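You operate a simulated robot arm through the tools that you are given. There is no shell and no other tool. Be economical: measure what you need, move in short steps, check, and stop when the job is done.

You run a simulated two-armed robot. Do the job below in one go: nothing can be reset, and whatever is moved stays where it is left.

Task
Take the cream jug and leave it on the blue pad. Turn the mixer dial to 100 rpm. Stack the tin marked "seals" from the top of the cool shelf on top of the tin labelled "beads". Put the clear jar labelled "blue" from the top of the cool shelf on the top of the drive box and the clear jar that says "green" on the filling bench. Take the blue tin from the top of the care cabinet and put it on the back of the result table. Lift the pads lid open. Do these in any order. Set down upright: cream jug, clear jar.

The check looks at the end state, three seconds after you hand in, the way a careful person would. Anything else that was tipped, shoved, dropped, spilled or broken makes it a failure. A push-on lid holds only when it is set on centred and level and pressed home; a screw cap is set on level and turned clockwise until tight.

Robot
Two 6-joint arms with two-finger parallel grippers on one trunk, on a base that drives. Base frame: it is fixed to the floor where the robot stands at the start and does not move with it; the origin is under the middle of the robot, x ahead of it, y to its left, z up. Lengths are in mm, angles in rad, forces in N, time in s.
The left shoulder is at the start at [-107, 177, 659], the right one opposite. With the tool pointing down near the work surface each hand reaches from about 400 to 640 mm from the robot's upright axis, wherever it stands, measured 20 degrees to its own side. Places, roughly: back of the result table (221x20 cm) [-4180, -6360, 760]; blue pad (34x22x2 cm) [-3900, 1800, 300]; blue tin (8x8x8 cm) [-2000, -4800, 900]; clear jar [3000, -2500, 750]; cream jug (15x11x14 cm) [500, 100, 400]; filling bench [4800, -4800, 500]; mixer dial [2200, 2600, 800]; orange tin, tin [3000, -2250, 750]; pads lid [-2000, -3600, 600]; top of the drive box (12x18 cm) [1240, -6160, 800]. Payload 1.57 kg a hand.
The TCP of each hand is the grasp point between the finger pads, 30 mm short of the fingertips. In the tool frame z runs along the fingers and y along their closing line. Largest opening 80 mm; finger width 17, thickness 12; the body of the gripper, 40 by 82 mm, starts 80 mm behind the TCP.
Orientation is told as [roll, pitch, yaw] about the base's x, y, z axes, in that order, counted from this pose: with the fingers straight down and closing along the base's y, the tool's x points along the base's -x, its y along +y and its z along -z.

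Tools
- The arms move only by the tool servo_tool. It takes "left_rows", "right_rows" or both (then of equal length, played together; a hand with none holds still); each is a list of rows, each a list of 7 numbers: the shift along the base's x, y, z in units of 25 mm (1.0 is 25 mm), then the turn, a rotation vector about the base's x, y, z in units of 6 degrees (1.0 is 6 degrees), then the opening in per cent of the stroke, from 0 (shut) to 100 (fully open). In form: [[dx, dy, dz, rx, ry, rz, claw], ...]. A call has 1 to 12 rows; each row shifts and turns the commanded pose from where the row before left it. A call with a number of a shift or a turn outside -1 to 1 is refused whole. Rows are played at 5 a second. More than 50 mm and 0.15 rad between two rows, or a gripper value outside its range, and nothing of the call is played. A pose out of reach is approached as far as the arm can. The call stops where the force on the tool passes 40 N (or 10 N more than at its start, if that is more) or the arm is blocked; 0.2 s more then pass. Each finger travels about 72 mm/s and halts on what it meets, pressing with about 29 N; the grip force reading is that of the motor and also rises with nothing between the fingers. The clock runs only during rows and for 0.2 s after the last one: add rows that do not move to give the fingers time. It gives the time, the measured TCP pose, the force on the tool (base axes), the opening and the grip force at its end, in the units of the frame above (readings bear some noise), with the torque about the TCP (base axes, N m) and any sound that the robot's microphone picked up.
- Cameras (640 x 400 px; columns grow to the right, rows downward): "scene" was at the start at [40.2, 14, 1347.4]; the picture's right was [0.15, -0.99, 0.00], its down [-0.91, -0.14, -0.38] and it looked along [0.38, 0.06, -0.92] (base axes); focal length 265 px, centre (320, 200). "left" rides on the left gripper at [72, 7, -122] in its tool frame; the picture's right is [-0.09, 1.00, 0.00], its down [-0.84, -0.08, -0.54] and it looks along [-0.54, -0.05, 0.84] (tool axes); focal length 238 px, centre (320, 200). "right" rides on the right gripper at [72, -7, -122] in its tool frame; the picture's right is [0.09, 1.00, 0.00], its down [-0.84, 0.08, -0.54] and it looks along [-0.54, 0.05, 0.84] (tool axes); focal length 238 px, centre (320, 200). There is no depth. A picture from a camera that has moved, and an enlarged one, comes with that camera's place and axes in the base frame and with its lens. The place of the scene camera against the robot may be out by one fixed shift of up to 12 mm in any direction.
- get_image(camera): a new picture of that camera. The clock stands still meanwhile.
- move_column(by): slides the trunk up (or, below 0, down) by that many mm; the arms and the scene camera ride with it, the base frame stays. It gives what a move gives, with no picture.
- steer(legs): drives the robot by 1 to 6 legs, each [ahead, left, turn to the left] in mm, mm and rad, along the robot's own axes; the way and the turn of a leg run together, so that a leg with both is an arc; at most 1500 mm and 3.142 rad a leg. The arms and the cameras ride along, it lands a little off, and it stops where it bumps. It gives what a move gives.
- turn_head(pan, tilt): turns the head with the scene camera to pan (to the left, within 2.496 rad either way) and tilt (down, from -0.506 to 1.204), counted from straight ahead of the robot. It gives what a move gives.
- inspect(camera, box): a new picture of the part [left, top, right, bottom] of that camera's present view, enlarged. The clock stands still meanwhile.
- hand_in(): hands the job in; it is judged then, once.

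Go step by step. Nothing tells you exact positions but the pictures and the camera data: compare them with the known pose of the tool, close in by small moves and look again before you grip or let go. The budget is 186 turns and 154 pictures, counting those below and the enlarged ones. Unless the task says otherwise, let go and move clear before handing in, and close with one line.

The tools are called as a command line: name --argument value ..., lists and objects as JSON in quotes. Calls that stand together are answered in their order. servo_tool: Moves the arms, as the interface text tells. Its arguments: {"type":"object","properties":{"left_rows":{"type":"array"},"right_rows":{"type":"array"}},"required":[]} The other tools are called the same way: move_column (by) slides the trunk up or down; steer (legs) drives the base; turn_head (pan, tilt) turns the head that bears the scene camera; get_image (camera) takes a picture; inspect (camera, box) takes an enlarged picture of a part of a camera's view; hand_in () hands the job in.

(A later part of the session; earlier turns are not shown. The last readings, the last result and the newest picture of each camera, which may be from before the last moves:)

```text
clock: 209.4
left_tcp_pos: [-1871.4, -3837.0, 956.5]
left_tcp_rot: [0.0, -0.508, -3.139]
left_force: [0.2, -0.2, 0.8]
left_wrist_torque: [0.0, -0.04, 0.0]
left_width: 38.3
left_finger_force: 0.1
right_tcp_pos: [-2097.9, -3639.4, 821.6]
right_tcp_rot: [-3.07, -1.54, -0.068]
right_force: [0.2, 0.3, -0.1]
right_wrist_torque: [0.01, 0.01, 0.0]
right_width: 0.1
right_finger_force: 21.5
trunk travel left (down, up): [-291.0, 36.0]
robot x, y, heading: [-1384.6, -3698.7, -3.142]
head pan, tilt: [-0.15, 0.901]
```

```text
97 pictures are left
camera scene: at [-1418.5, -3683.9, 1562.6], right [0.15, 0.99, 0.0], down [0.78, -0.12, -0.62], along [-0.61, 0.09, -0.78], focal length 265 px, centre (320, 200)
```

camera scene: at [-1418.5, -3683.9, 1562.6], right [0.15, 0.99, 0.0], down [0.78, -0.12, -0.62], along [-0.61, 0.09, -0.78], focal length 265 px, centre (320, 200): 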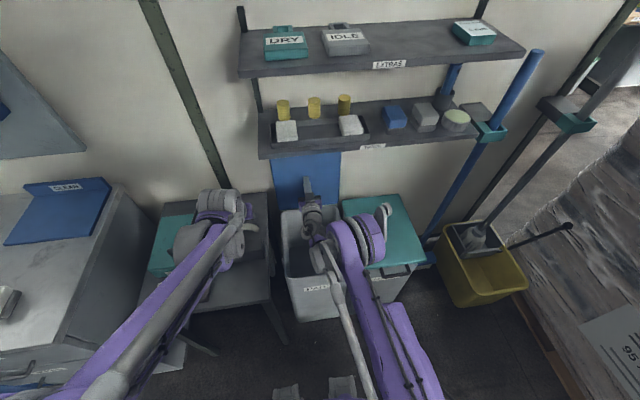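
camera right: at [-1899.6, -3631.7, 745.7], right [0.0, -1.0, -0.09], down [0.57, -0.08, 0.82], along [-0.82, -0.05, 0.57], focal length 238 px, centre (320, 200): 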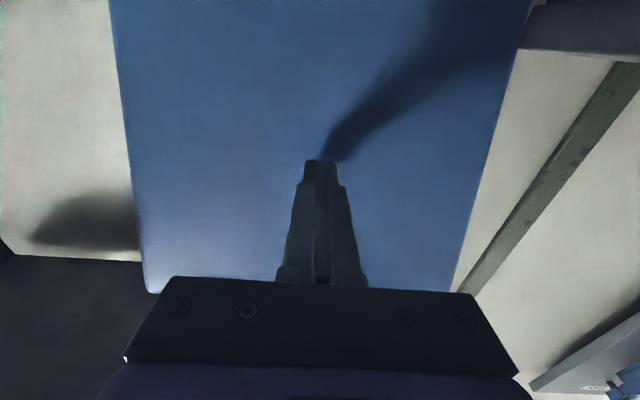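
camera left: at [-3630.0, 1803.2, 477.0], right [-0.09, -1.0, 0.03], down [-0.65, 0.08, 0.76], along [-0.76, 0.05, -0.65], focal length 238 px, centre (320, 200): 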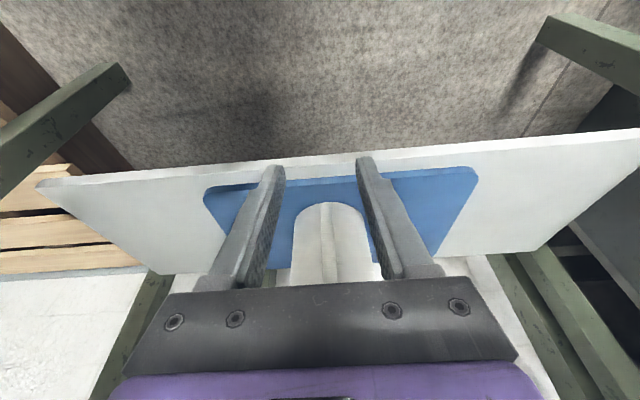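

Nearly vertical. A small extra push with the arm, then retreat and verify.

servo_tool --right_rows '[[-0.4, 0, 0, 0, 0, 0, 0], [-0.4, 0, 0, 0, 0, 0, 0], [-0.3, 0, 0, 0, 0, 0, 0]]'

steer --legs '[[-700, 0, 0]]'

turn_head --pan 0.2 --tilt 0.5

get_image --camera "scene"

```text
clock: 210.1
left_tcp_pos: [-1871.1, -3836.8, 956.6]
left_tcp_rot: [0.0, -0.509, -3.14]
left_force: [-0.4, -0.1, -0.4]
left_wrist_torque: [0.0, -0.03, 0.01]
left_width: 38.4
left_finger_force: 0.2
right_tcp_pos: [-2116.9, -3640.0, 822.5]
right_tcp_rot: [-3.049, -1.538, -0.088]
right_force: [19.6, 1.5, 3.4]
right_wrist_torque: [0.0, -0.04, -0.06]
right_width: 0.1
right_finger_force: 21.5
trunk travel left (down, up): [-291.0, 36.0]
robot x, y, heading: [-1388.3, -3700.3, -3.142]
head pan, tilt: [-0.15, 0.901]
stopped in row 3 (right hand): the force on the tool passed its limit at 49 N (the readings are from after the stop); the commanded pose is now the measured one
```

```text
clock: 214.0
left_tcp_pos: [-1174.4, -3835.8, 957.4]
left_tcp_rot: [0.001, -0.509, 3.141]
left_force: [0.2, -0.2, -0.2]
left_wrist_torque: [0.0, -0.03, 0.0]
left_width: 38.3
left_finger_force: 0.2
right_tcp_pos: [-1420.0, -3636.9, 821.4]
right_tcp_rot: [-3.057, -1.536, -0.081]
right_force: [0.4, 0.2, 0.1]
right_wrist_torque: [0.01, 0.03, -0.01]
right_width: 0.2
right_finger_force: 21.2
trunk travel left (down, up): [-291.0, 36.0]
robot x, y, heading: [-690.8, -3699.6, 3.143]
head pan, tilt: [-0.15, 0.901]
```

```text
clock: 214.8
left_tcp_pos: [-1174.9, -3834.7, 956.9]
left_tcp_rot: [0.0, -0.508, 3.142]
left_force: [-0.2, 0.1, 1.5]
left_wrist_torque: [0.01, -0.05, -0.01]
left_width: 38.5
left_finger_force: 0.0
right_tcp_pos: [-1421.9, -3638.8, 822.1]
right_tcp_rot: [-3.054, -1.537, -0.084]
right_force: [0.0, -0.3, 0.3]
right_wrist_torque: [0.03, 0.01, 0.01]
right_width: 0.2
right_finger_force: 21.5
trunk travel left (down, up): [-291.0, 36.0]
robot x, y, heading: [-692.6, -3698.9, 3.136]
head pan, tilt: [0.201, 0.499]
```

```text
96 pictures are left
camera scene: at [-735.5, -3712.7, 1596.5], right [-0.2, 0.98, 0.0], down [0.47, 0.1, -0.88], along [-0.86, -0.17, -0.48], focal length 265 px, centre (320, 200)
```

scene: 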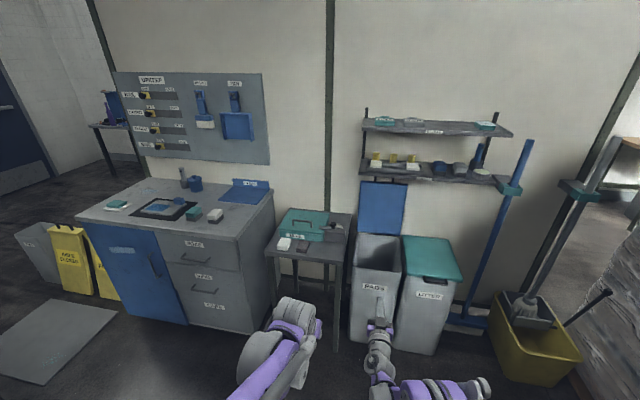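

The lid stands open. Now the blue tin at about (−2030, −4752, 890) on the cabinet. First fold the right hand up and back, then drive over.

servo_tool --right_rows '[[0.9, 0, 0.6, 0, -0.9, 0, 0], [0.9, 0, 0.6, 0, -0.9, 0, 0], [0.9, 0, 0.6, 0, -0.9, 0, 0], [0.9, 0, 0.6, 0, -0.9, 0, 0], [0.9, 0, 0.6, 0, -0.9, 0, 0], [0.9, 0, 0.6, 0, -0.9, 0, 0], [0.9, 0, 0.6, 0, -0.9, 0, 0], [0.9, 0, 0.6, 0, -0.9, 0, 0], [0.9, 0, 0.6, 0, -0.9, 0, 0], [0.9, 0, 0.6, 0, -0.9, 0, 0], [0.9, 0, 0.6, 0, -0.9, 0, 0], [0.9, 0, 0.6, 0, -0.9, 0, 0]]'

steer --legs '[[150, 910, 0], [330, 0, 0]]'

turn_head --pan 0.2 --tilt 0.6

get_image --camera "left"

get_image --camera "scene"

```text
clock: 217.4
left_tcp_pos: [-1174.1, -3835.1, 957.4]
left_tcp_rot: [-0.002, -0.508, 3.142]
left_force: [-0.3, 0.2, -0.1]
left_wrist_torque: [0.01, -0.03, -0.02]
left_width: 38.4
left_finger_force: 0.0
right_tcp_pos: [-1150.5, -3637.8, 1002.6]
right_tcp_rot: [0.001, -0.472, -3.138]
right_force: [0.4, 0.1, 0.0]
right_wrist_torque: [-0.01, -0.04, -0.01]
right_width: 0.2
right_finger_force: 20.9
trunk travel left (down, up): [-291.0, 36.0]
robot x, y, heading: [-691.6, -3698.9, 3.143]
head pan, tilt: [0.201, 0.499]
```

```text
clock: 227.6
left_tcp_pos: [-1651.4, -4754.2, 957.3]
left_tcp_rot: [0.001, -0.509, -3.139]
left_force: [-0.7, -0.6, -0.3]
left_wrist_torque: [-0.03, -0.01, 0.0]
left_width: 38.5
left_finger_force: 0.1
right_tcp_pos: [-1627.1, -4556.8, 1001.7]
right_tcp_rot: [0.004, -0.472, -3.136]
right_force: [0.0, 0.4, -0.2]
right_wrist_torque: [-0.03, -0.01, -0.03]
right_width: 0.0
right_finger_force: 21.7
trunk travel left (down, up): [-291.0, 36.0]
robot x, y, heading: [-1170.1, -4619.4, -3.14]
head pan, tilt: [0.201, 0.499]
```

```text
clock: 228.3
left_tcp_pos: [-1651.1, -4755.2, 957.2]
left_tcp_rot: [0.0, -0.507, -3.138]
left_force: [-0.2, 0.4, 0.3]
left_wrist_torque: [0.02, -0.02, 0.01]
left_width: 38.3
left_finger_force: 0.2
right_tcp_pos: [-1627.8, -4557.3, 1001.9]
right_tcp_rot: [0.001, -0.471, -3.134]
right_force: [0.1, -0.2, 0.2]
right_wrist_torque: [0.02, 0.0, -0.03]
right_width: 0.0
right_finger_force: 21.1
trunk travel left (down, up): [-291.0, 36.0]
robot x, y, heading: [-1169.4, -4616.8, -3.138]
head pan, tilt: [0.201, 0.6]
```

```text
95 pictures are left
camera left: at [-1529.1, -4761.9, 1028.3], right [-0.08, -1.0, 0.04], down [-0.47, 0.08, 0.88], along [-0.88, 0.05, -0.47], focal length 238 px, centre (320, 200)
```

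left: 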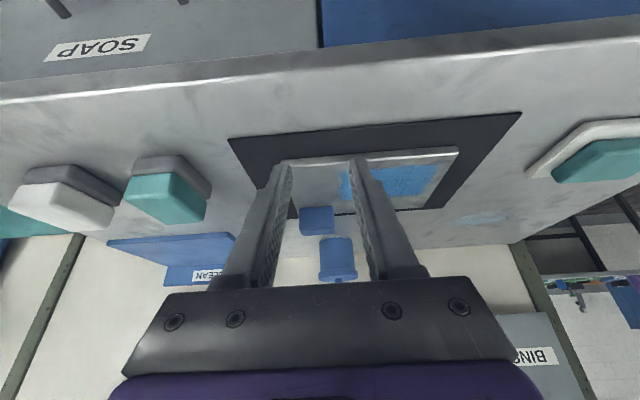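

```text
94 pictures are left
camera scene: at [-1210.3, -4629.9, 1587.5], right [-0.2, 0.98, 0.0], down [0.55, 0.11, -0.83], along [-0.81, -0.17, -0.56], focal length 265 px, centre (320, 200)
```

scene: 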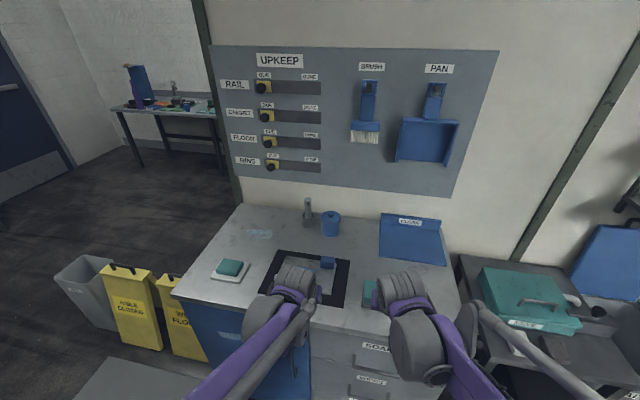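

inspect --camera "scene" --box '[270, 180, 390, 280]'

inspect --camera "left" --box '[270, 190, 390, 290]'

```text
4.00 times, centred on (330, 230) of scene
camera zoom: at [-1210.3, -4629.9, 1587.5], right [-0.2, 0.98, 0.0], down [0.55, 0.11, -0.83], along [-0.81, -0.17, -0.56], focal length 1061 px, centre (280, 80)
```

zoom: 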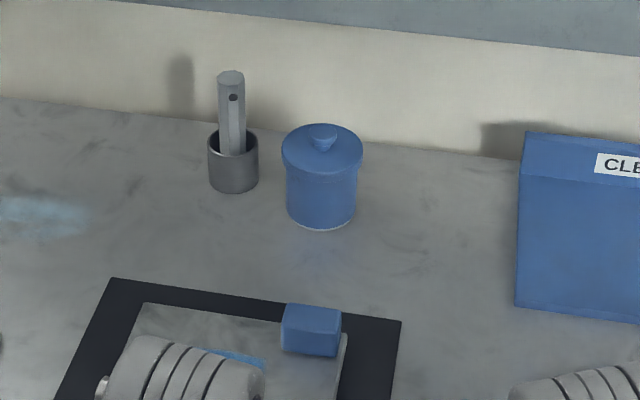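

```text
4.00 times, centred on (330, 240) of left
camera zoom: at [-1529.1, -4761.9, 1028.3], right [-0.08, -1.0, 0.04], down [-0.47, 0.08, 0.88], along [-0.88, 0.05, -0.47], focal length 953 px, centre (280, 40)
```

zoom: 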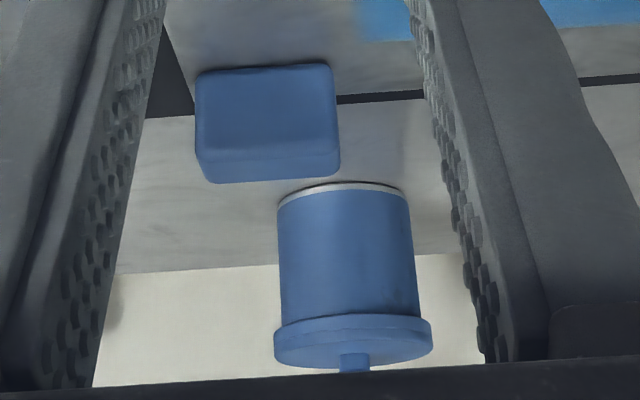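

The tin is a lidded cylinder (body ≈70 mm, lid 80 mm) at about (−2025, −4761), top of cabinet z≈861. I'll come in at ~55° tilt to grip the body under the lid.

steer --legs '[[80, 0, 0]]'

servo_tool --left_rows '[[-0.8, 0, 0.3, 0, 0.5, 0, 100], [-0.8, 0, 0.3, 0, 0.5, 0, 100], [-0.8, 0, 0.2, 0, 0.5, 0, 100], [-0.8, 0, 0, 0, 0.5, 0, 100], [-0.8, 0, 0, 0, 0.5, 0, 100], [-0.8, 0, 0, 0, 0.5, 0, 100], [-0.8, 0, 0, 0, 0.6, 0, 100], [-0.8, 0, 0, 0, 0.6, 0, 100]]'

get_image --camera "left"

```text
clock: 229.3
left_tcp_pos: [-1728.6, -4755.6, 956.9]
left_tcp_rot: [0.001, -0.507, -3.139]
left_force: [-0.3, 0.5, -0.4]
left_wrist_torque: [0.02, -0.06, 0.02]
left_width: 38.4
left_finger_force: 0.1
right_tcp_pos: [-1707.5, -4557.2, 1001.7]
right_tcp_rot: [0.003, -0.472, -3.135]
right_force: [0.3, -1.2, 0.2]
right_wrist_torque: [0.0, -0.02, -0.02]
right_width: 0.0
right_finger_force: 21.2
trunk travel left (down, up): [-291.0, 36.0]
robot x, y, heading: [-1248.5, -4619.4, -3.136]
head pan, tilt: [0.201, 0.6]
```

```text
clock: 231.1
left_tcp_pos: [-1890.1, -4755.8, 977.5]
left_tcp_rot: [-0.004, -0.95, -3.136]
left_force: [0.3, 0.0, -1.0]
left_wrist_torque: [-0.01, 0.05, 0.0]
left_width: 79.9
left_finger_force: 0.1
right_tcp_pos: [-1706.9, -4557.5, 1000.7]
right_tcp_rot: [0.001, -0.471, -3.136]
right_force: [-1.2, 1.0, 0.8]
right_wrist_torque: [-0.02, 0.04, -0.03]
right_width: 0.0
right_finger_force: 21.3
trunk travel left (down, up): [-291.0, 36.0]
robot x, y, heading: [-1251.0, -4624.6, -3.138]
head pan, tilt: [0.201, 0.6]
```

```text
91 pictures are left
camera left: at [-1749.1, -4762.5, 989.5], right [-0.05, -1.0, 0.07], down [-0.05, 0.08, 1.0], along [-1.0, 0.05, -0.05], focal length 238 px, centre (320, 200)
```

left: 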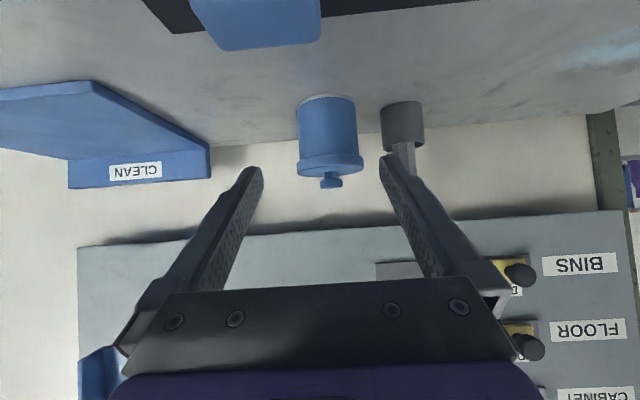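

Refined: tin centre ≈ (−2037, −4762), body z 865–925. Align in y and go in along the tool line most of the way, then look.

servo_tool --left_rows '[[-0.2, -0.13, -0.1, 0, 0, 0, 100], [-0.5, -0.13, -0.3, 0, 0, 0, 100], [-0.7, 0, -0.45, 0, 0, 0, 100], [-0.7, 0, -0.45, 0, 0, 0, 100], [-0.7, 0, -0.45, 0, 0, 0, 100], [-0.7, 0, -0.45, 0, 0, 0, 100]]'

get_image --camera "left"

```text
clock: 232.5
left_tcp_pos: [-1977.7, -4759.8, 922.3]
left_tcp_rot: [-0.004, -0.948, -3.136]
left_force: [0.1, 0.4, 0.4]
left_wrist_torque: [-0.04, -0.01, 0.0]
left_width: 80.1
left_finger_force: 0.0
right_tcp_pos: [-1707.6, -4556.3, 1000.6]
right_tcp_rot: [0.002, -0.472, -3.135]
right_force: [0.8, 0.0, -0.2]
right_wrist_torque: [0.02, 0.0, -0.04]
right_width: 0.1
right_finger_force: 21.6
trunk travel left (down, up): [-291.0, 36.0]
robot x, y, heading: [-1245.5, -4619.1, -3.138]
head pan, tilt: [0.201, 0.6]
```

```text
90 pictures are left
camera left: at [-1837.0, -4768.2, 934.7], right [-0.05, -1.0, 0.07], down [-0.05, 0.08, 1.0], along [-1.0, 0.05, -0.05], focal length 238 px, centre (320, 200)
```

left: 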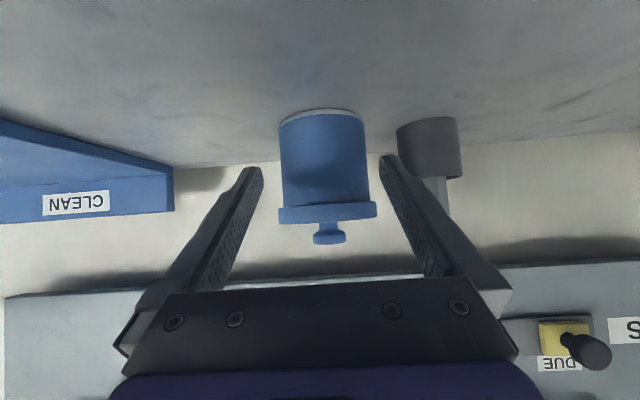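

Nearly centred. Final approach and close.

servo_tool --left_rows '[[-0.6, -0.08, -0.3, 0, 0, 0, 100], [-0.6, 0, -0.3, 0, 0, 0, 100], [-0.6, 0, -0.3, 0, 0, 0, 100], [-0.35, 0, -0.2, 0, 0, 0, 100], [0, 0, 0, 0, 0, 0, 100]]'

get_image --camera "left"

```text
clock: 233.2
left_tcp_pos: [-2005.4, -4763.7, 911.7]
left_tcp_rot: [-0.001, -0.949, -3.138]
left_force: [9.5, 0.3, 28.5]
left_wrist_torque: [0.08, -4.13, 0.07]
left_width: 80.0
left_finger_force: 0.0
right_tcp_pos: [-1704.0, -4557.9, 1003.4]
right_tcp_rot: [0.002, -0.476, -3.134]
right_force: [-0.7, 0.2, 0.0]
right_wrist_torque: [0.03, 0.0, 0.03]
right_width: 0.1
right_finger_force: 21.2
trunk travel left (down, up): [-291.0, 36.0]
robot x, y, heading: [-1248.3, -4615.1, -3.138]
head pan, tilt: [0.201, 0.6]
stopped in row 3 (left hand): the force on the tool passed its limit at 49 N (the readings are from after the stop); the commanded pose is now the measured one
```

```text
89 pictures are left
camera left: at [-1865.1, -4770.7, 924.2], right [-0.05, -1.0, 0.07], down [-0.05, 0.08, 1.0], along [-1.0, 0.05, -0.05], focal length 238 px, centre (320, 200)
```

left: 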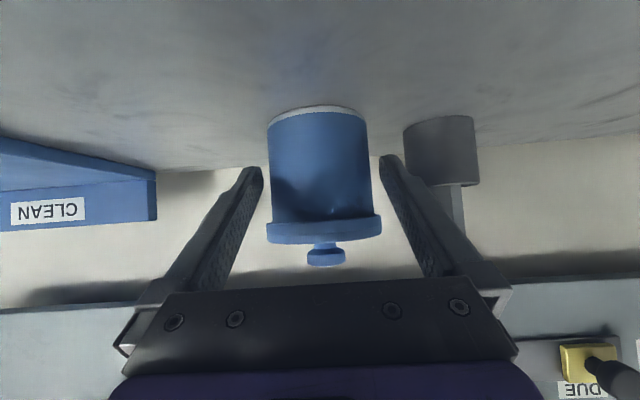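

Something behind the fingers touched — likely the sponge block below the hand. I'll back up a little and look.

servo_tool --left_rows '[[0.5, 0, 0.6, 0, 0, 0, 100], [0.6, 0, 0.6, 0, 0, 0, 100], [0.6, 0, 0.6, 0, 0, 0, 100], [0.6, 0, 0.6, 0, 0, 0, 100]]'

inspect --camera "scene" --box '[200, 180, 400, 310]'

get_image --camera "left"

```text
clock: 234.2
left_tcp_pos: [-1949.7, -4764.1, 968.3]
left_tcp_rot: [-0.003, -0.946, -3.137]
left_force: [0.2, -0.1, 0.8]
left_wrist_torque: [0.0, 0.02, 0.02]
left_width: 79.9
left_finger_force: 0.1
right_tcp_pos: [-1706.4, -4556.3, 1001.4]
right_tcp_rot: [0.001, -0.473, -3.135]
right_force: [0.2, -0.3, 0.0]
right_wrist_torque: [-0.01, 0.02, -0.02]
right_width: 0.0
right_finger_force: 21.3
trunk travel left (down, up): [-291.0, 36.0]
robot x, y, heading: [-1249.3, -4618.2, -3.138]
head pan, tilt: [0.201, 0.6]
```

```text
3.08 times, centred on (300, 245) of scene
camera zoom: at [-1288.0, -4630.1, 1587.5], right [-0.2, 0.98, 0.0], down [0.55, 0.11, -0.83], along [-0.81, -0.17, -0.56], focal length 816 px, centre (382, 62)
```

zoom: 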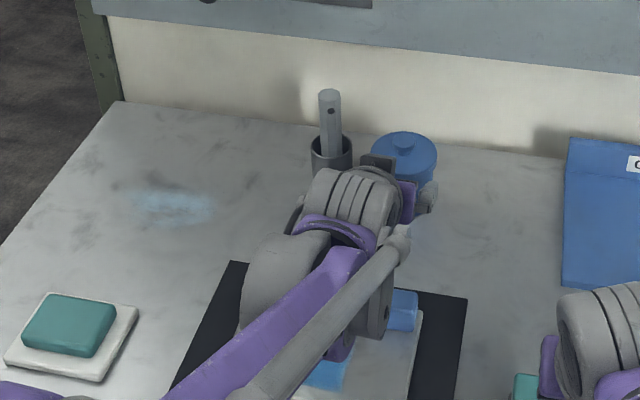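

```text
87 pictures are left
camera left: at [-1809.1, -4770.4, 981.2], right [-0.05, -1.0, 0.07], down [-0.05, 0.08, 1.0], along [-1.0, 0.05, -0.05], focal length 238 px, centre (320, 200)
```

left: 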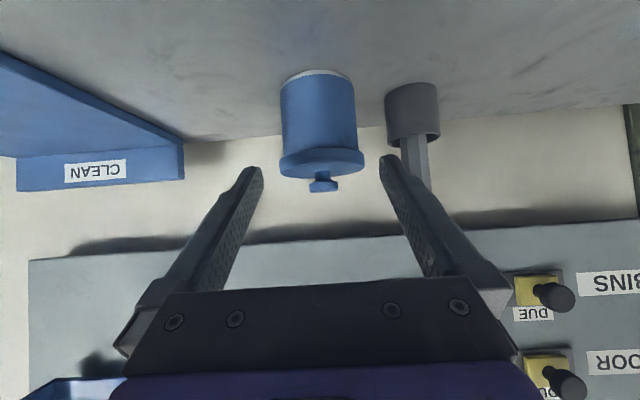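

The hand's underside met the block. A steeper tilt (~41°) will clear it. Re-tilt and approach again, watching forces.

servo_tool --left_rows '[[0.2, 0, 0.2, 0, -0.8, 0, 100], [0.2, 0, 0, 0, -0.8, 0, 100], [0, 0, 0, 0, -0.6, 0, 100], [-0.6, 0, -0.5, 0, 0, 0, 100], [-0.6, 0, -0.6, 0, 0, 0, 100], [-0.6, 0, -0.6, 0, 0, 0, 100]]'

get_image --camera "left"

```text
clock: 235.6
left_tcp_pos: [-1986.7, -4763.9, 930.1]
left_tcp_rot: [-0.001, -0.716, -3.139]
left_force: [-0.4, -0.2, 1.2]
left_wrist_torque: [0.03, 0.03, -0.03]
left_width: 80.2
left_finger_force: 0.0
right_tcp_pos: [-1708.5, -4557.1, 1001.9]
right_tcp_rot: [0.002, -0.471, -3.136]
right_force: [0.6, 0.4, -0.1]
right_wrist_torque: [0.01, -0.01, 0.0]
right_width: 0.0
right_finger_force: 21.0
trunk travel left (down, up): [-291.0, 36.0]
robot x, y, heading: [-1246.6, -4613.9, -3.135]
head pan, tilt: [0.201, 0.6]
```

```text
86 pictures are left
camera left: at [-1852.4, -4770.9, 974.9], right [-0.07, -1.0, 0.06], down [-0.28, 0.08, 0.96], along [-0.96, 0.05, -0.28], focal length 238 px, centre (320, 200)
```

left: 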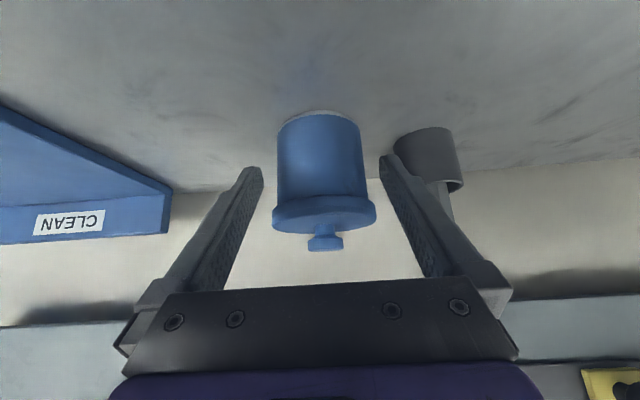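

servo_tool --left_rows '[[-0.5, 0, -0.4, 0, 0, 0, 100], [-0.5, 0, -0.4, 0, 0, 0, 100], [-0.4, 0, -0.3, 0, 0, 0, 100], [-0.2, 0, -0.2, 0, 0, 0, 100], [0, 0, 0, 0, 0, 0, 100]]'

get_image --camera "left"

```text
clock: 236.8
left_tcp_pos: [-2026.1, -4764.6, 896.7]
left_tcp_rot: [0.0, -0.715, -3.138]
left_force: [0.6, -0.4, 0.0]
left_wrist_torque: [-0.02, 0.0, -0.02]
left_width: 80.1
left_finger_force: 0.1
right_tcp_pos: [-1706.8, -4557.6, 1002.9]
right_tcp_rot: [0.0, -0.475, -3.136]
right_force: [-0.2, 0.3, 0.3]
right_wrist_torque: [0.03, 0.03, -0.01]
right_width: 0.0
right_finger_force: 21.2
trunk travel left (down, up): [-291.0, 36.0]
robot x, y, heading: [-1244.6, -4616.4, -3.14]
head pan, tilt: [0.201, 0.6]
```

```text
85 pictures are left
camera left: at [-1891.6, -4771.1, 942.7], right [-0.07, -1.0, 0.06], down [-0.28, 0.08, 0.96], along [-0.96, 0.05, -0.28], focal length 238 px, centre (320, 200)
```

left: 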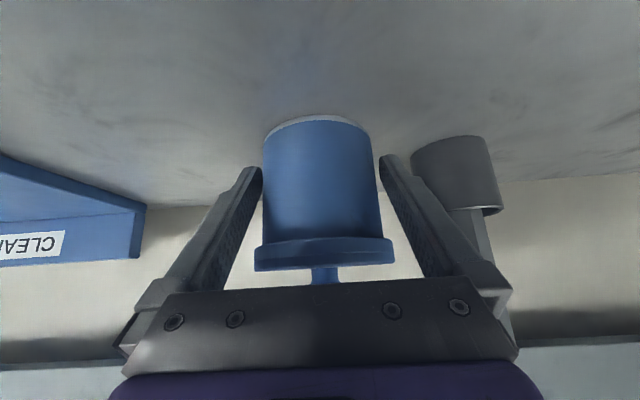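

Straddled and centred. Close on the body.

servo_tool --left_rows '[[0, 0, 0, 0, 0, 0, 92], [0, 0, 0, 0, 0, 0, 84], [0, 0, 0, 0, 0, 0, 60], [0, 0, 0, 0, 0, 0, 60], [0, 0, 0, 0, 0, 0, 60]]'

servo_tool --left_rows '[[0, 0, 0.3, 0, 0, 0, 60], [0, 0, 0.4, 0, 0, 0, 60], [0, 0, 0.6, 0, 0, 0, 60], [0, 0, 0.6, 0, 0, 0, 60], [0, 0, 0.6, 0, 0, 0, 60]]'

get_image --camera "left"

```text
clock: 238.0
left_tcp_pos: [-2025.3, -4764.5, 897.9]
left_tcp_rot: [0.002, -0.715, -3.137]
left_force: [-0.3, 0.2, 1.0]
left_wrist_torque: [-0.03, 0.06, 0.0]
left_width: 76.1
left_finger_force: 29.3
right_tcp_pos: [-1707.9, -4559.2, 1002.3]
right_tcp_rot: [0.002, -0.473, -3.134]
right_force: [0.5, 0.7, 0.1]
right_wrist_torque: [0.0, 0.0, -0.03]
right_width: 0.0
right_finger_force: 21.0
trunk travel left (down, up): [-291.0, 36.0]
robot x, y, heading: [-1249.2, -4616.2, -3.139]
head pan, tilt: [0.201, 0.6]
```

```text
clock: 239.2
left_tcp_pos: [-2025.3, -4764.4, 961.2]
left_tcp_rot: [-0.001, -0.713, -3.137]
left_force: [-0.5, -0.2, -1.6]
left_wrist_torque: [-0.02, 0.0, 0.01]
left_width: 76.1
left_finger_force: 29.5
right_tcp_pos: [-1707.7, -4559.2, 1002.7]
right_tcp_rot: [0.001, -0.472, -3.134]
right_force: [0.4, -1.0, -0.5]
right_wrist_torque: [0.02, 0.01, -0.02]
right_width: 0.0
right_finger_force: 21.0
trunk travel left (down, up): [-291.0, 36.0]
robot x, y, heading: [-1247.5, -4617.2, -3.139]
head pan, tilt: [0.201, 0.6]
```

```text
84 pictures are left
camera left: at [-1891.3, -4771.1, 1005.6], right [-0.07, -1.0, 0.06], down [-0.28, 0.08, 0.96], along [-0.96, 0.05, -0.28], focal length 238 px, centre (320, 200)
```

left: 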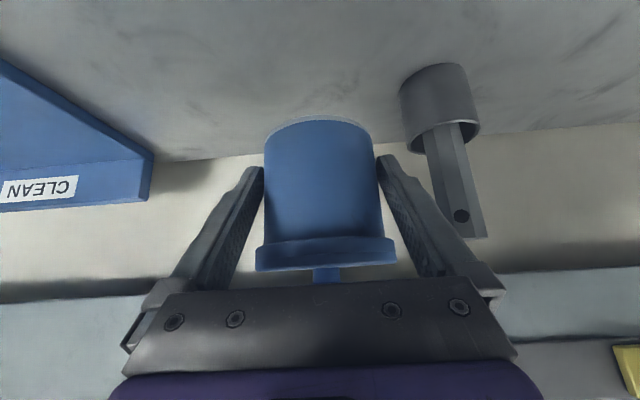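

Tin held (76 mm body), lid intact. I'll raise and tuck it, back out, and drive around to the result table.

servo_tool --left_rows '[[0, 0, 0.7, 0, 0, 0, 60], [0, 0, 0.7, 0, 0, 0, 60], [0.8, 0, 0, 0, 0, 0, 60], [0.8, 0, 0, 0, 0, 0, 60], [0.8, 0, 0, 0, 0, 0, 60], [0.8, 0, 0, 0, 0, 0, 60], [0.8, 0, 0, 0, 0, 0, 60], [0.8, 0, 0, 0, 0, 0, 60], [0.8, 0, 0, 0, 0, 0, 60], [0.8, 0, 0, 0, 0, 0, 60]]'

steer --legs '[[-1300, 0, 0], [0, 1100, 0], [0, 1040, 0], [1500, 0, 0], [1450, 0, 0]]'

turn_head --pan 0.0 --tilt 0.5

get_image --camera "scene"

get_image --camera "left"

```text
clock: 241.4
left_tcp_pos: [-1865.5, -4763.4, 995.2]
left_tcp_rot: [-0.003, -0.715, -3.137]
left_force: [0.5, 0.5, -0.9]
left_wrist_torque: [-0.01, -0.03, 0.0]
left_width: 75.9
left_finger_force: 29.5
right_tcp_pos: [-1706.3, -4556.8, 1002.4]
right_tcp_rot: [0.002, -0.472, -3.136]
right_force: [-0.1, 0.3, 0.3]
right_wrist_torque: [-0.05, 0.01, -0.01]
right_width: 0.0
right_finger_force: 21.4
trunk travel left (down, up): [-291.0, 36.0]
robot x, y, heading: [-1248.9, -4615.6, -3.137]
head pan, tilt: [0.201, 0.6]
```

```text
clock: 259.2
left_tcp_pos: [-576.4, -5918.0, 996.7]
left_tcp_rot: [-0.013, -0.718, 3.141]
left_force: [-1.9, 19.8, 6.2]
left_wrist_torque: [-1.77, -0.78, 1.61]
left_width: 75.3
left_finger_force: 29.2
right_tcp_pos: [-415.5, -5722.6, 1002.5]
right_tcp_rot: [0.001, -0.473, -3.137]
right_force: [0.7, 0.1, -0.8]
right_wrist_torque: [0.02, 0.02, 0.01]
right_width: 0.0
right_finger_force: 21.1
trunk travel left (down, up): [-291.0, 36.0]
robot x, y, heading: [42.4, -5787.1, -3.143]
head pan, tilt: [0.201, 0.6]
stopped in leg 3: the force on the tool passed its limit at 51 N (the readings are from after the stop); the commanded pose is now the measured one
```

```text
clock: 259.9
left_tcp_pos: [-575.8, -5919.3, 996.5]
left_tcp_rot: [-0.007, -0.716, 3.141]
left_force: [-2.1, 24.1, 4.0]
left_wrist_torque: [-1.98, -0.59, 2.0]
left_width: 75.2
left_finger_force: 28.4
right_tcp_pos: [-415.5, -5720.4, 1001.8]
right_tcp_rot: [0.006, -0.472, -3.136]
right_force: [0.0, 1.5, -0.3]
right_wrist_torque: [0.03, 0.02, -0.01]
right_width: 0.0
right_finger_force: 21.1
trunk travel left (down, up): [-291.0, 36.0]
robot x, y, heading: [43.3, -5787.8, -3.139]
head pan, tilt: [0.0, 0.499]
```

```text
83 pictures are left
camera scene: at [-2.1, -5775.0, 1596.6], right [0.0, 1.0, 0.0], down [0.48, 0.0, -0.88], along [-0.88, 0.0, -0.48], focal length 265 px, centre (320, 200)
```

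scene: 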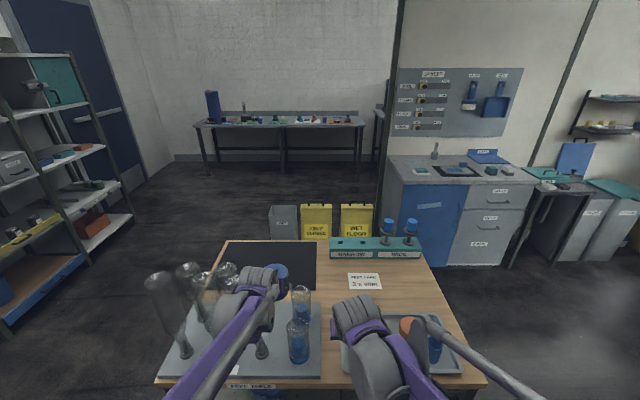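

```text
82 pictures are left
camera left: at [-441.1, -5928.1, 1040.6], right [-0.08, -1.0, 0.05], down [-0.27, 0.07, 0.96], along [-0.96, 0.06, -0.28], focal length 238 px, centre (320, 200)
```

left: 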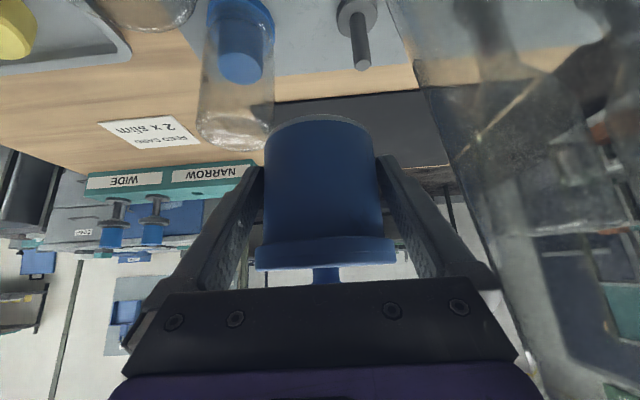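

My held tin brushed a bottle on the centre table — I must stop and back out the way I came. Move right (+y) gently and look.

steer --legs '[[0, -50, 0]]'

get_image --camera "scene"

inspect --camera "scene" --box '[130, 220, 340, 400]'

```text
clock: 261.0
left_tcp_pos: [-575.8, -5873.6, 996.0]
left_tcp_rot: [-0.009, -0.717, -3.141]
left_force: [0.5, 0.3, -1.8]
left_wrist_torque: [-0.04, -0.05, 0.02]
left_width: 75.4
left_finger_force: 28.8
right_tcp_pos: [-416.3, -5675.8, 1001.8]
right_tcp_rot: [0.002, -0.474, -3.134]
right_force: [-0.2, -1.2, 0.6]
right_wrist_torque: [0.0, 0.01, 0.01]
right_width: 0.2
right_finger_force: 21.5
trunk travel left (down, up): [-291.0, 36.0]
robot x, y, heading: [46.3, -5738.2, -3.136]
head pan, tilt: [0.0, 0.499]
```

```text
81 pictures are left
camera scene: at [-2.4, -5729.7, 1596.6], right [0.0, 1.0, 0.0], down [0.48, 0.0, -0.88], along [-0.88, 0.0, -0.48], focal length 265 px, centre (320, 200)
```

scene: 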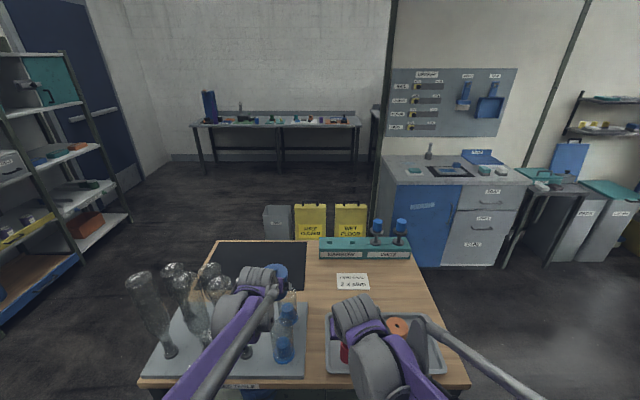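

```text
2.22 times, centred on (235, 310) of scene
camera zoom: at [-2.4, -5729.7, 1596.6], right [0.0, 1.0, 0.0], down [0.48, 0.0, -0.88], along [-0.88, 0.0, -0.48], focal length 589 px, centre (509, -44)
```

zoom: 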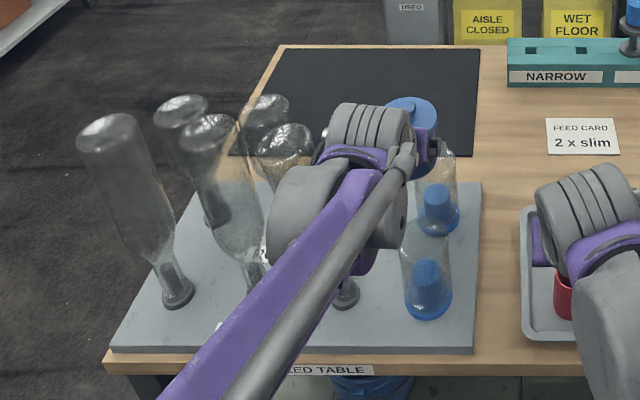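

The bottles still stand on their pegs. Retrace to +y clear of the table and check.

steer --legs '[[0, -750, 0]]'

turn_head --pan 0.7 --tilt 0.5

get_image --camera "scene"

inspect --camera "scene" --box '[180, 130, 420, 300]'

```text
clock: 268.0
left_tcp_pos: [-578.3, -5121.7, 995.6]
left_tcp_rot: [-0.011, -0.717, 3.142]
left_force: [-0.5, 0.3, -0.1]
left_wrist_torque: [0.0, 0.02, -0.02]
left_width: 75.2
left_finger_force: 28.7
right_tcp_pos: [-418.7, -4921.6, 1002.3]
right_tcp_rot: [0.002, -0.473, -3.137]
right_force: [-0.2, 0.1, -0.4]
right_wrist_torque: [0.02, 0.0, 0.04]
right_width: 0.1
right_finger_force: 21.2
trunk travel left (down, up): [-291.0, 36.0]
robot x, y, heading: [39.2, -4987.3, -3.136]
head pan, tilt: [0.0, 0.499]
```

```text
clock: 269.1
left_tcp_pos: [-577.7, -5120.6, 994.9]
left_tcp_rot: [-0.008, -0.719, 3.142]
left_force: [-0.5, -0.6, -0.4]
left_wrist_torque: [-0.03, -0.02, 0.04]
left_width: 75.1
left_finger_force: 28.5
right_tcp_pos: [-416.5, -4922.2, 1002.0]
right_tcp_rot: [-0.001, -0.474, -3.137]
right_force: [-0.1, -0.1, 0.5]
right_wrist_torque: [0.0, 0.02, 0.0]
right_width: 0.2
right_finger_force: 21.1
trunk travel left (down, up): [-291.0, 36.0]
robot x, y, heading: [41.7, -4979.5, -3.136]
head pan, tilt: [0.7, 0.499]
```

```text
79 pictures are left
camera scene: at [17.2, -5037.0, 1596.6], right [-0.64, 0.76, 0.0], down [0.37, 0.31, -0.88], along [-0.67, -0.57, -0.48], focal length 265 px, centre (320, 200)
```

scene: 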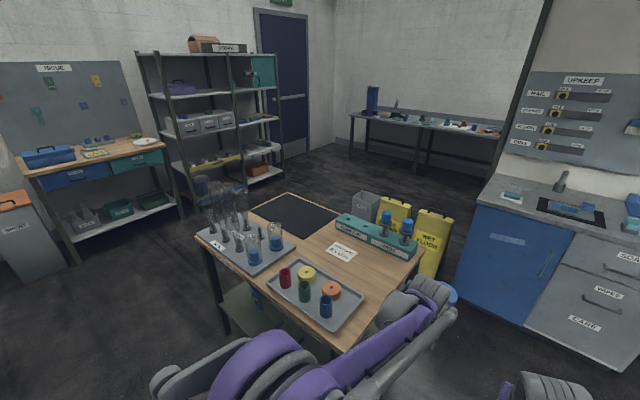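

```text
2.35 times, centred on (300, 215) of scene
camera zoom: at [17.2, -5037.0, 1596.6], right [-0.64, 0.76, 0.0], down [0.37, 0.31, -0.88], along [-0.67, -0.57, -0.48], focal length 624 px, centre (367, 165)
```

zoom: 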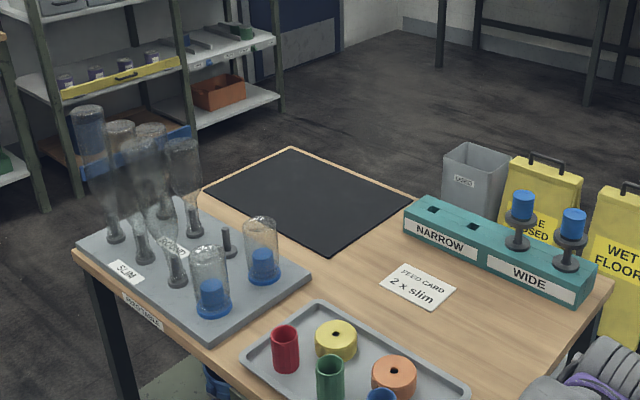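

All bottles are still upright on their pegs and nothing fell. I'll tuck the tin closer, back well clear of that table, and pass with margin.

servo_tool --left_rows '[[0.8, 0, 0, 0, 0, 0, 60], [0.8, 0, 0, 0, 0, 0, 60], [0.8, 0, 0, 0, 0, 0, 60], [0.8, 0, 0, 0, 0, 0, 60], [0.8, 0, 0, 0, 0, 0, 60]]'

steer --legs '[[-270, 0, 0], [0, 1000, 0], [0, 820, 0], [1500, 0, 0], [1500, 0, 0]]'

turn_head --pan 0.0 --tilt 0.4

get_image --camera "scene"

```text
clock: 270.3
left_tcp_pos: [-476.4, -5121.3, 997.2]
left_tcp_rot: [-0.011, -0.716, 3.141]
left_force: [0.7, -0.2, -0.1]
left_wrist_torque: [-0.05, -0.02, -0.02]
left_width: 75.1
left_finger_force: 29.2
right_tcp_pos: [-416.1, -4922.5, 1002.2]
right_tcp_rot: [0.002, -0.475, -3.136]
right_force: [-0.8, -0.4, 0.6]
right_wrist_torque: [0.0, 0.01, 0.0]
right_width: 0.0
right_finger_force: 20.9
trunk travel left (down, up): [-291.0, 36.0]
robot x, y, heading: [44.4, -4980.9, -3.141]
head pan, tilt: [0.7, 0.499]
```

```text
clock: 302.3
left_tcp_pos: [-3217.1, -6948.4, 995.1]
left_tcp_rot: [-0.011, -0.716, 3.134]
left_force: [0.8, 0.6, -0.6]
left_wrist_torque: [0.02, 0.0, 0.03]
left_width: 74.9
left_finger_force: 28.6
right_tcp_pos: [-3154.7, -6750.2, 1002.3]
right_tcp_rot: [0.003, -0.473, 3.139]
right_force: [-0.3, 0.3, -0.1]
right_wrist_torque: [-0.04, 0.0, 0.01]
right_width: 0.1
right_finger_force: 21.5
trunk travel left (down, up): [-291.0, 36.0]
robot x, y, heading: [-2698.5, -6814.3, 3.142]
head pan, tilt: [0.7, 0.499]
```

```text
clock: 303.4
left_tcp_pos: [-3216.1, -6948.3, 996.4]
left_tcp_rot: [-0.01, -0.716, 3.134]
left_force: [-0.3, -0.9, 0.0]
left_wrist_torque: [0.05, 0.0, 0.01]
left_width: 75.0
left_finger_force: 28.7
right_tcp_pos: [-3155.8, -6750.2, 1001.9]
right_tcp_rot: [0.0, -0.472, 3.14]
right_force: [0.0, 0.4, -0.6]
right_wrist_torque: [-0.01, 0.0, 0.02]
right_width: 0.1
right_finger_force: 20.9
trunk travel left (down, up): [-291.0, 36.0]
robot x, y, heading: [-2694.7, -6811.3, 3.135]
head pan, tilt: [0.0, 0.4]
```

```text
77 pictures are left
camera scene: at [-2743.9, -6809.2, 1605.7], right [0.01, 1.0, 0.0], down [0.39, 0.0, -0.92], along [-0.92, 0.0, -0.39], focal length 265 px, centre (320, 200)
```

scene: 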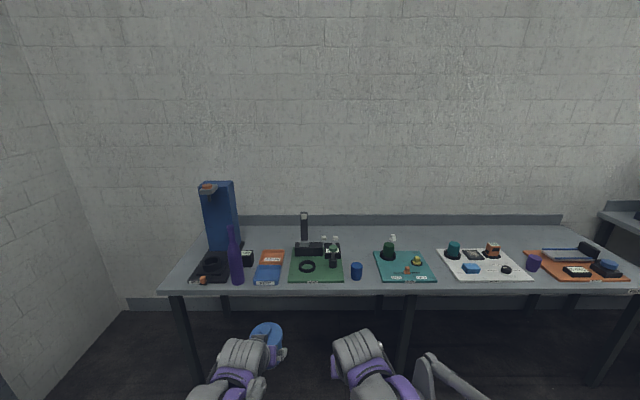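

The back strip of the result table is clear around y≈−6500. I'll strafe, lower the trunk a bit and drive up to the table.

steer --legs '[[0, -445, 0.005], [600, 0, 0]]'

move_column --by -60

get_image --camera "left"

get_image --camera "scene"

```text
clock: 310.8
left_tcp_pos: [-3819.6, -6510.6, 995.9]
left_tcp_rot: [-0.01, -0.717, -3.138]
left_force: [-0.5, 0.0, -0.9]
left_wrist_torque: [0.01, -0.01, 0.01]
left_width: 75.3
left_finger_force: 29.0
right_tcp_pos: [-3758.9, -6313.1, 1001.2]
right_tcp_rot: [0.001, -0.472, -3.133]
right_force: [0.7, -0.5, 0.0]
right_wrist_torque: [-0.04, 0.02, 0.01]
right_width: 0.0
right_finger_force: 21.1
trunk travel left (down, up): [-291.0, 36.0]
robot x, y, heading: [-3304.1, -6374.2, -3.133]
head pan, tilt: [0.0, 0.4]
```

```text
clock: 311.8
left_tcp_pos: [-3820.2, -6510.4, 936.5]
left_tcp_rot: [-0.011, -0.717, -3.138]
left_force: [0.3, -0.3, -1.1]
left_wrist_torque: [-0.01, 0.0, -0.03]
left_width: 74.9
left_finger_force: 28.2
right_tcp_pos: [-3760.2, -6313.1, 942.8]
right_tcp_rot: [0.002, -0.474, -3.133]
right_force: [1.0, 0.0, -1.3]
right_wrist_torque: [0.0, -0.01, -0.01]
right_width: 0.0
right_finger_force: 21.3
trunk travel left (down, up): [-231.0, 96.0]
robot x, y, heading: [-3297.7, -6369.1, -3.135]
head pan, tilt: [0.0, 0.4]
```

```text
76 pictures are left
camera left: at [-3685.4, -6519.2, 980.4], right [-0.07, -1.0, 0.05], down [-0.27, 0.07, 0.96], along [-0.96, 0.06, -0.28], focal length 238 px, centre (320, 200)
```

left: 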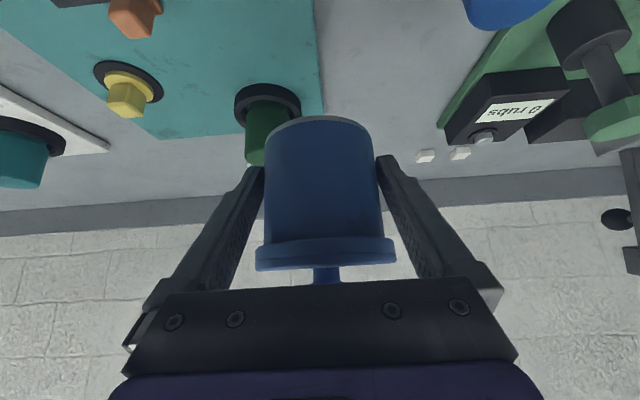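

```text
75 pictures are left
camera scene: at [-3350.1, -6367.1, 1541.4], right [0.0, 1.0, 0.0], down [0.39, 0.0, -0.92], along [-0.92, 0.0, -0.39], focal length 265 px, centre (320, 200)
```

scene: 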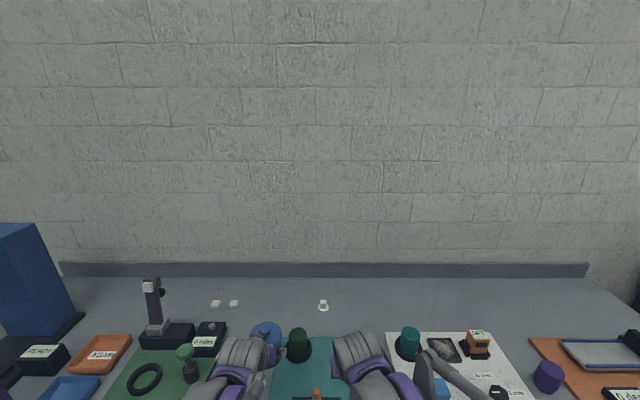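

Target spot (−4180, −6510) is free. Drive 110 mm more and extend the arm over it.

steer --legs '[[110, 0, 0]]'

servo_tool --left_rows '[[-0.9, 0, 0, 0, 0, 0, 60], [-0.9, 0, 0, 0, 0, 0, 60], [-0.9, 0, 0, 0, 0, 0, 60], [-0.9, 0, 0, 0, 0, 0, 60], [-0.9, 0, 0, 0, 0, 0, 60], [-0.9, 0, 0, 0, 0, 0, 60], [-0.9, 0, 0, 0, 0, 0, 60], [-0.9, 0, 0, 0, 0, 0, 60], [-0.9, 0, 0, 0, 0, 0, 60], [-0.9, 0, -0.2, 0, 0, 0, 60], [-0.9, 0, -0.5, 0, 0, 0, 60], [0, 0, -0.5, 0, 0, 0, 60]]'

get_image --camera "left"

```text
clock: 313.0
left_tcp_pos: [-3927.6, -6510.9, 936.0]
left_tcp_rot: [-0.012, -0.718, -3.141]
left_force: [-0.7, -1.4, -1.2]
left_wrist_torque: [0.0, -0.02, 0.01]
left_width: 74.9
left_finger_force: 28.9
right_tcp_pos: [-3868.6, -6311.6, 941.9]
right_tcp_rot: [0.003, -0.471, -3.133]
right_force: [0.3, 0.0, -0.2]
right_wrist_torque: [0.01, 0.01, 0.01]
right_width: 0.0
right_finger_force: 21.4
trunk travel left (down, up): [-231.0, 96.0]
robot x, y, heading: [-3406.0, -6372.2, -3.137]
head pan, tilt: [0.0, 0.4]
```

```text
clock: 315.6
left_tcp_pos: [-4174.4, -6510.8, 906.9]
left_tcp_rot: [-0.01, -0.719, -3.141]
left_force: [-0.2, -0.9, -1.3]
left_wrist_torque: [0.01, 0.0, 0.01]
left_width: 74.7
left_finger_force: 29.4
right_tcp_pos: [-3868.0, -6310.6, 941.9]
right_tcp_rot: [0.003, -0.473, -3.133]
right_force: [-0.7, 0.0, 0.8]
right_wrist_torque: [-0.01, -0.01, 0.01]
right_width: 0.0
right_finger_force: 21.0
trunk travel left (down, up): [-231.0, 96.0]
robot x, y, heading: [-3405.1, -6371.7, -3.14]
head pan, tilt: [0.0, 0.4]
```

```text
74 pictures are left
camera left: at [-4040.7, -6519.5, 950.5], right [-0.07, -1.0, 0.05], down [-0.27, 0.07, 0.96], along [-0.96, 0.06, -0.28], focal length 238 px, centre (320, 200)
```

left: 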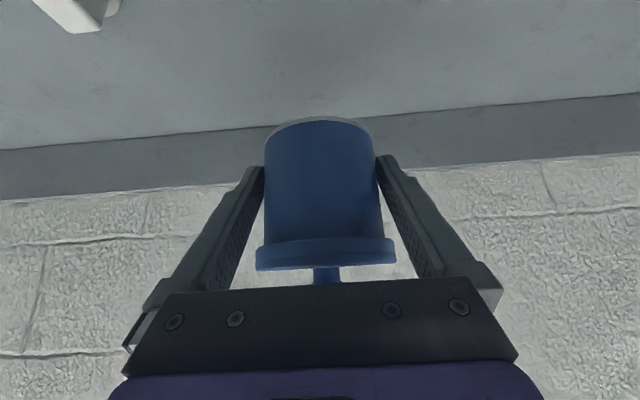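

servo_tool --left_rows '[[0, 0, -0.8, 0, 0, 0, 60], [0, 0, -0.8, 0, 0, 0, 60], [0, 0, -0.8, 0, 0, 0, 60], [0, 0, -0.6, 0, 0, 0, 60], [0, 0, -0.6, 0, 0, 0, 60], [0, 0, -0.4, 0, 0, 0, 60], [0, 0, 0, 0, 0, 0, 60]]'

get_image --camera "left"

```text
clock: 317.2
left_tcp_pos: [-4176.0, -6511.6, 805.9]
left_tcp_rot: [-0.01, -0.716, -3.14]
left_force: [-0.4, -0.1, -0.1]
left_wrist_torque: [-0.01, -0.02, 0.01]
left_width: 75.0
left_finger_force: 28.8
right_tcp_pos: [-3868.0, -6313.2, 941.7]
right_tcp_rot: [0.003, -0.471, -3.134]
right_force: [-0.1, 0.0, 0.5]
right_wrist_torque: [0.0, 0.04, 0.02]
right_width: 0.0
right_finger_force: 21.3
trunk travel left (down, up): [-231.0, 96.0]
robot x, y, heading: [-3408.8, -6372.4, -3.136]
head pan, tilt: [0.0, 0.4]
```

```text
73 pictures are left
camera left: at [-4040.8, -6519.1, 850.4], right [-0.07, -1.0, 0.05], down [-0.27, 0.07, 0.96], along [-0.96, 0.06, -0.28], focal length 238 px, centre (320, 200)
```

left: 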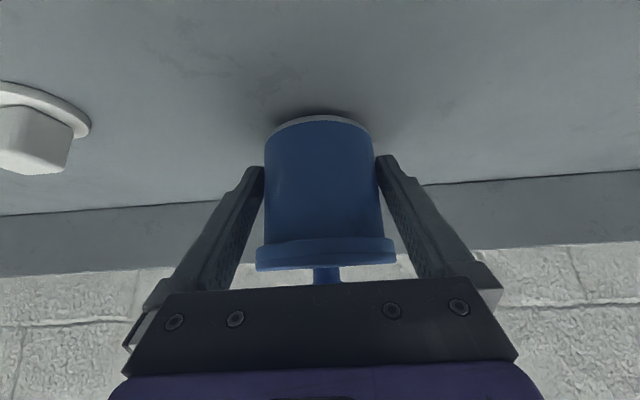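

servo_tool --left_rows '[[0, 0, -0.16, 0, 0, 0, 60], [0, 0, -0.12, 0, 0, 0, 60], [0, 0, -0.1, 0, 0, 0, 60], [0, 0, 0, 0, 0, 0, 60]]'

servo_tool --left_rows '[[0, 0, -0.1, 0, 0, 0, 60], [0, 0, 0, 0, 0, 0, 60]]'

```text
clock: 318.2
left_tcp_pos: [-4174.6, -6510.5, 797.4]
left_tcp_rot: [-0.009, -0.72, -3.141]
left_force: [-4.9, 1.0, 14.4]
left_wrist_torque: [-0.45, 0.38, -0.15]
left_width: 75.0
left_finger_force: 29.1
right_tcp_pos: [-3866.8, -6312.0, 942.9]
right_tcp_rot: [0.003, -0.474, -3.134]
right_force: [0.5, -0.2, -0.1]
right_wrist_torque: [0.0, 0.02, 0.0]
right_width: 0.0
right_finger_force: 21.6
trunk travel left (down, up): [-231.0, 96.0]
robot x, y, heading: [-3409.4, -6372.2, -3.139]
head pan, tilt: [0.0, 0.4]
```

```text
clock: 318.8
left_tcp_pos: [-4174.4, -6510.4, 794.8]
left_tcp_rot: [-0.009, -0.723, -3.139]
left_force: [-6.1, 1.0, 27.1]
left_wrist_torque: [-0.32, 0.38, 0.02]
left_width: 75.2
left_finger_force: 29.6
right_tcp_pos: [-3866.3, -6312.4, 942.8]
right_tcp_rot: [0.003, -0.475, -3.135]
right_force: [0.3, 0.1, 0.7]
right_wrist_torque: [-0.02, 0.0, 0.01]
right_width: 0.0
right_finger_force: 21.5
trunk travel left (down, up): [-231.0, 96.0]
robot x, y, heading: [-3409.7, -6373.1, -3.138]
head pan, tilt: [0.0, 0.4]
```

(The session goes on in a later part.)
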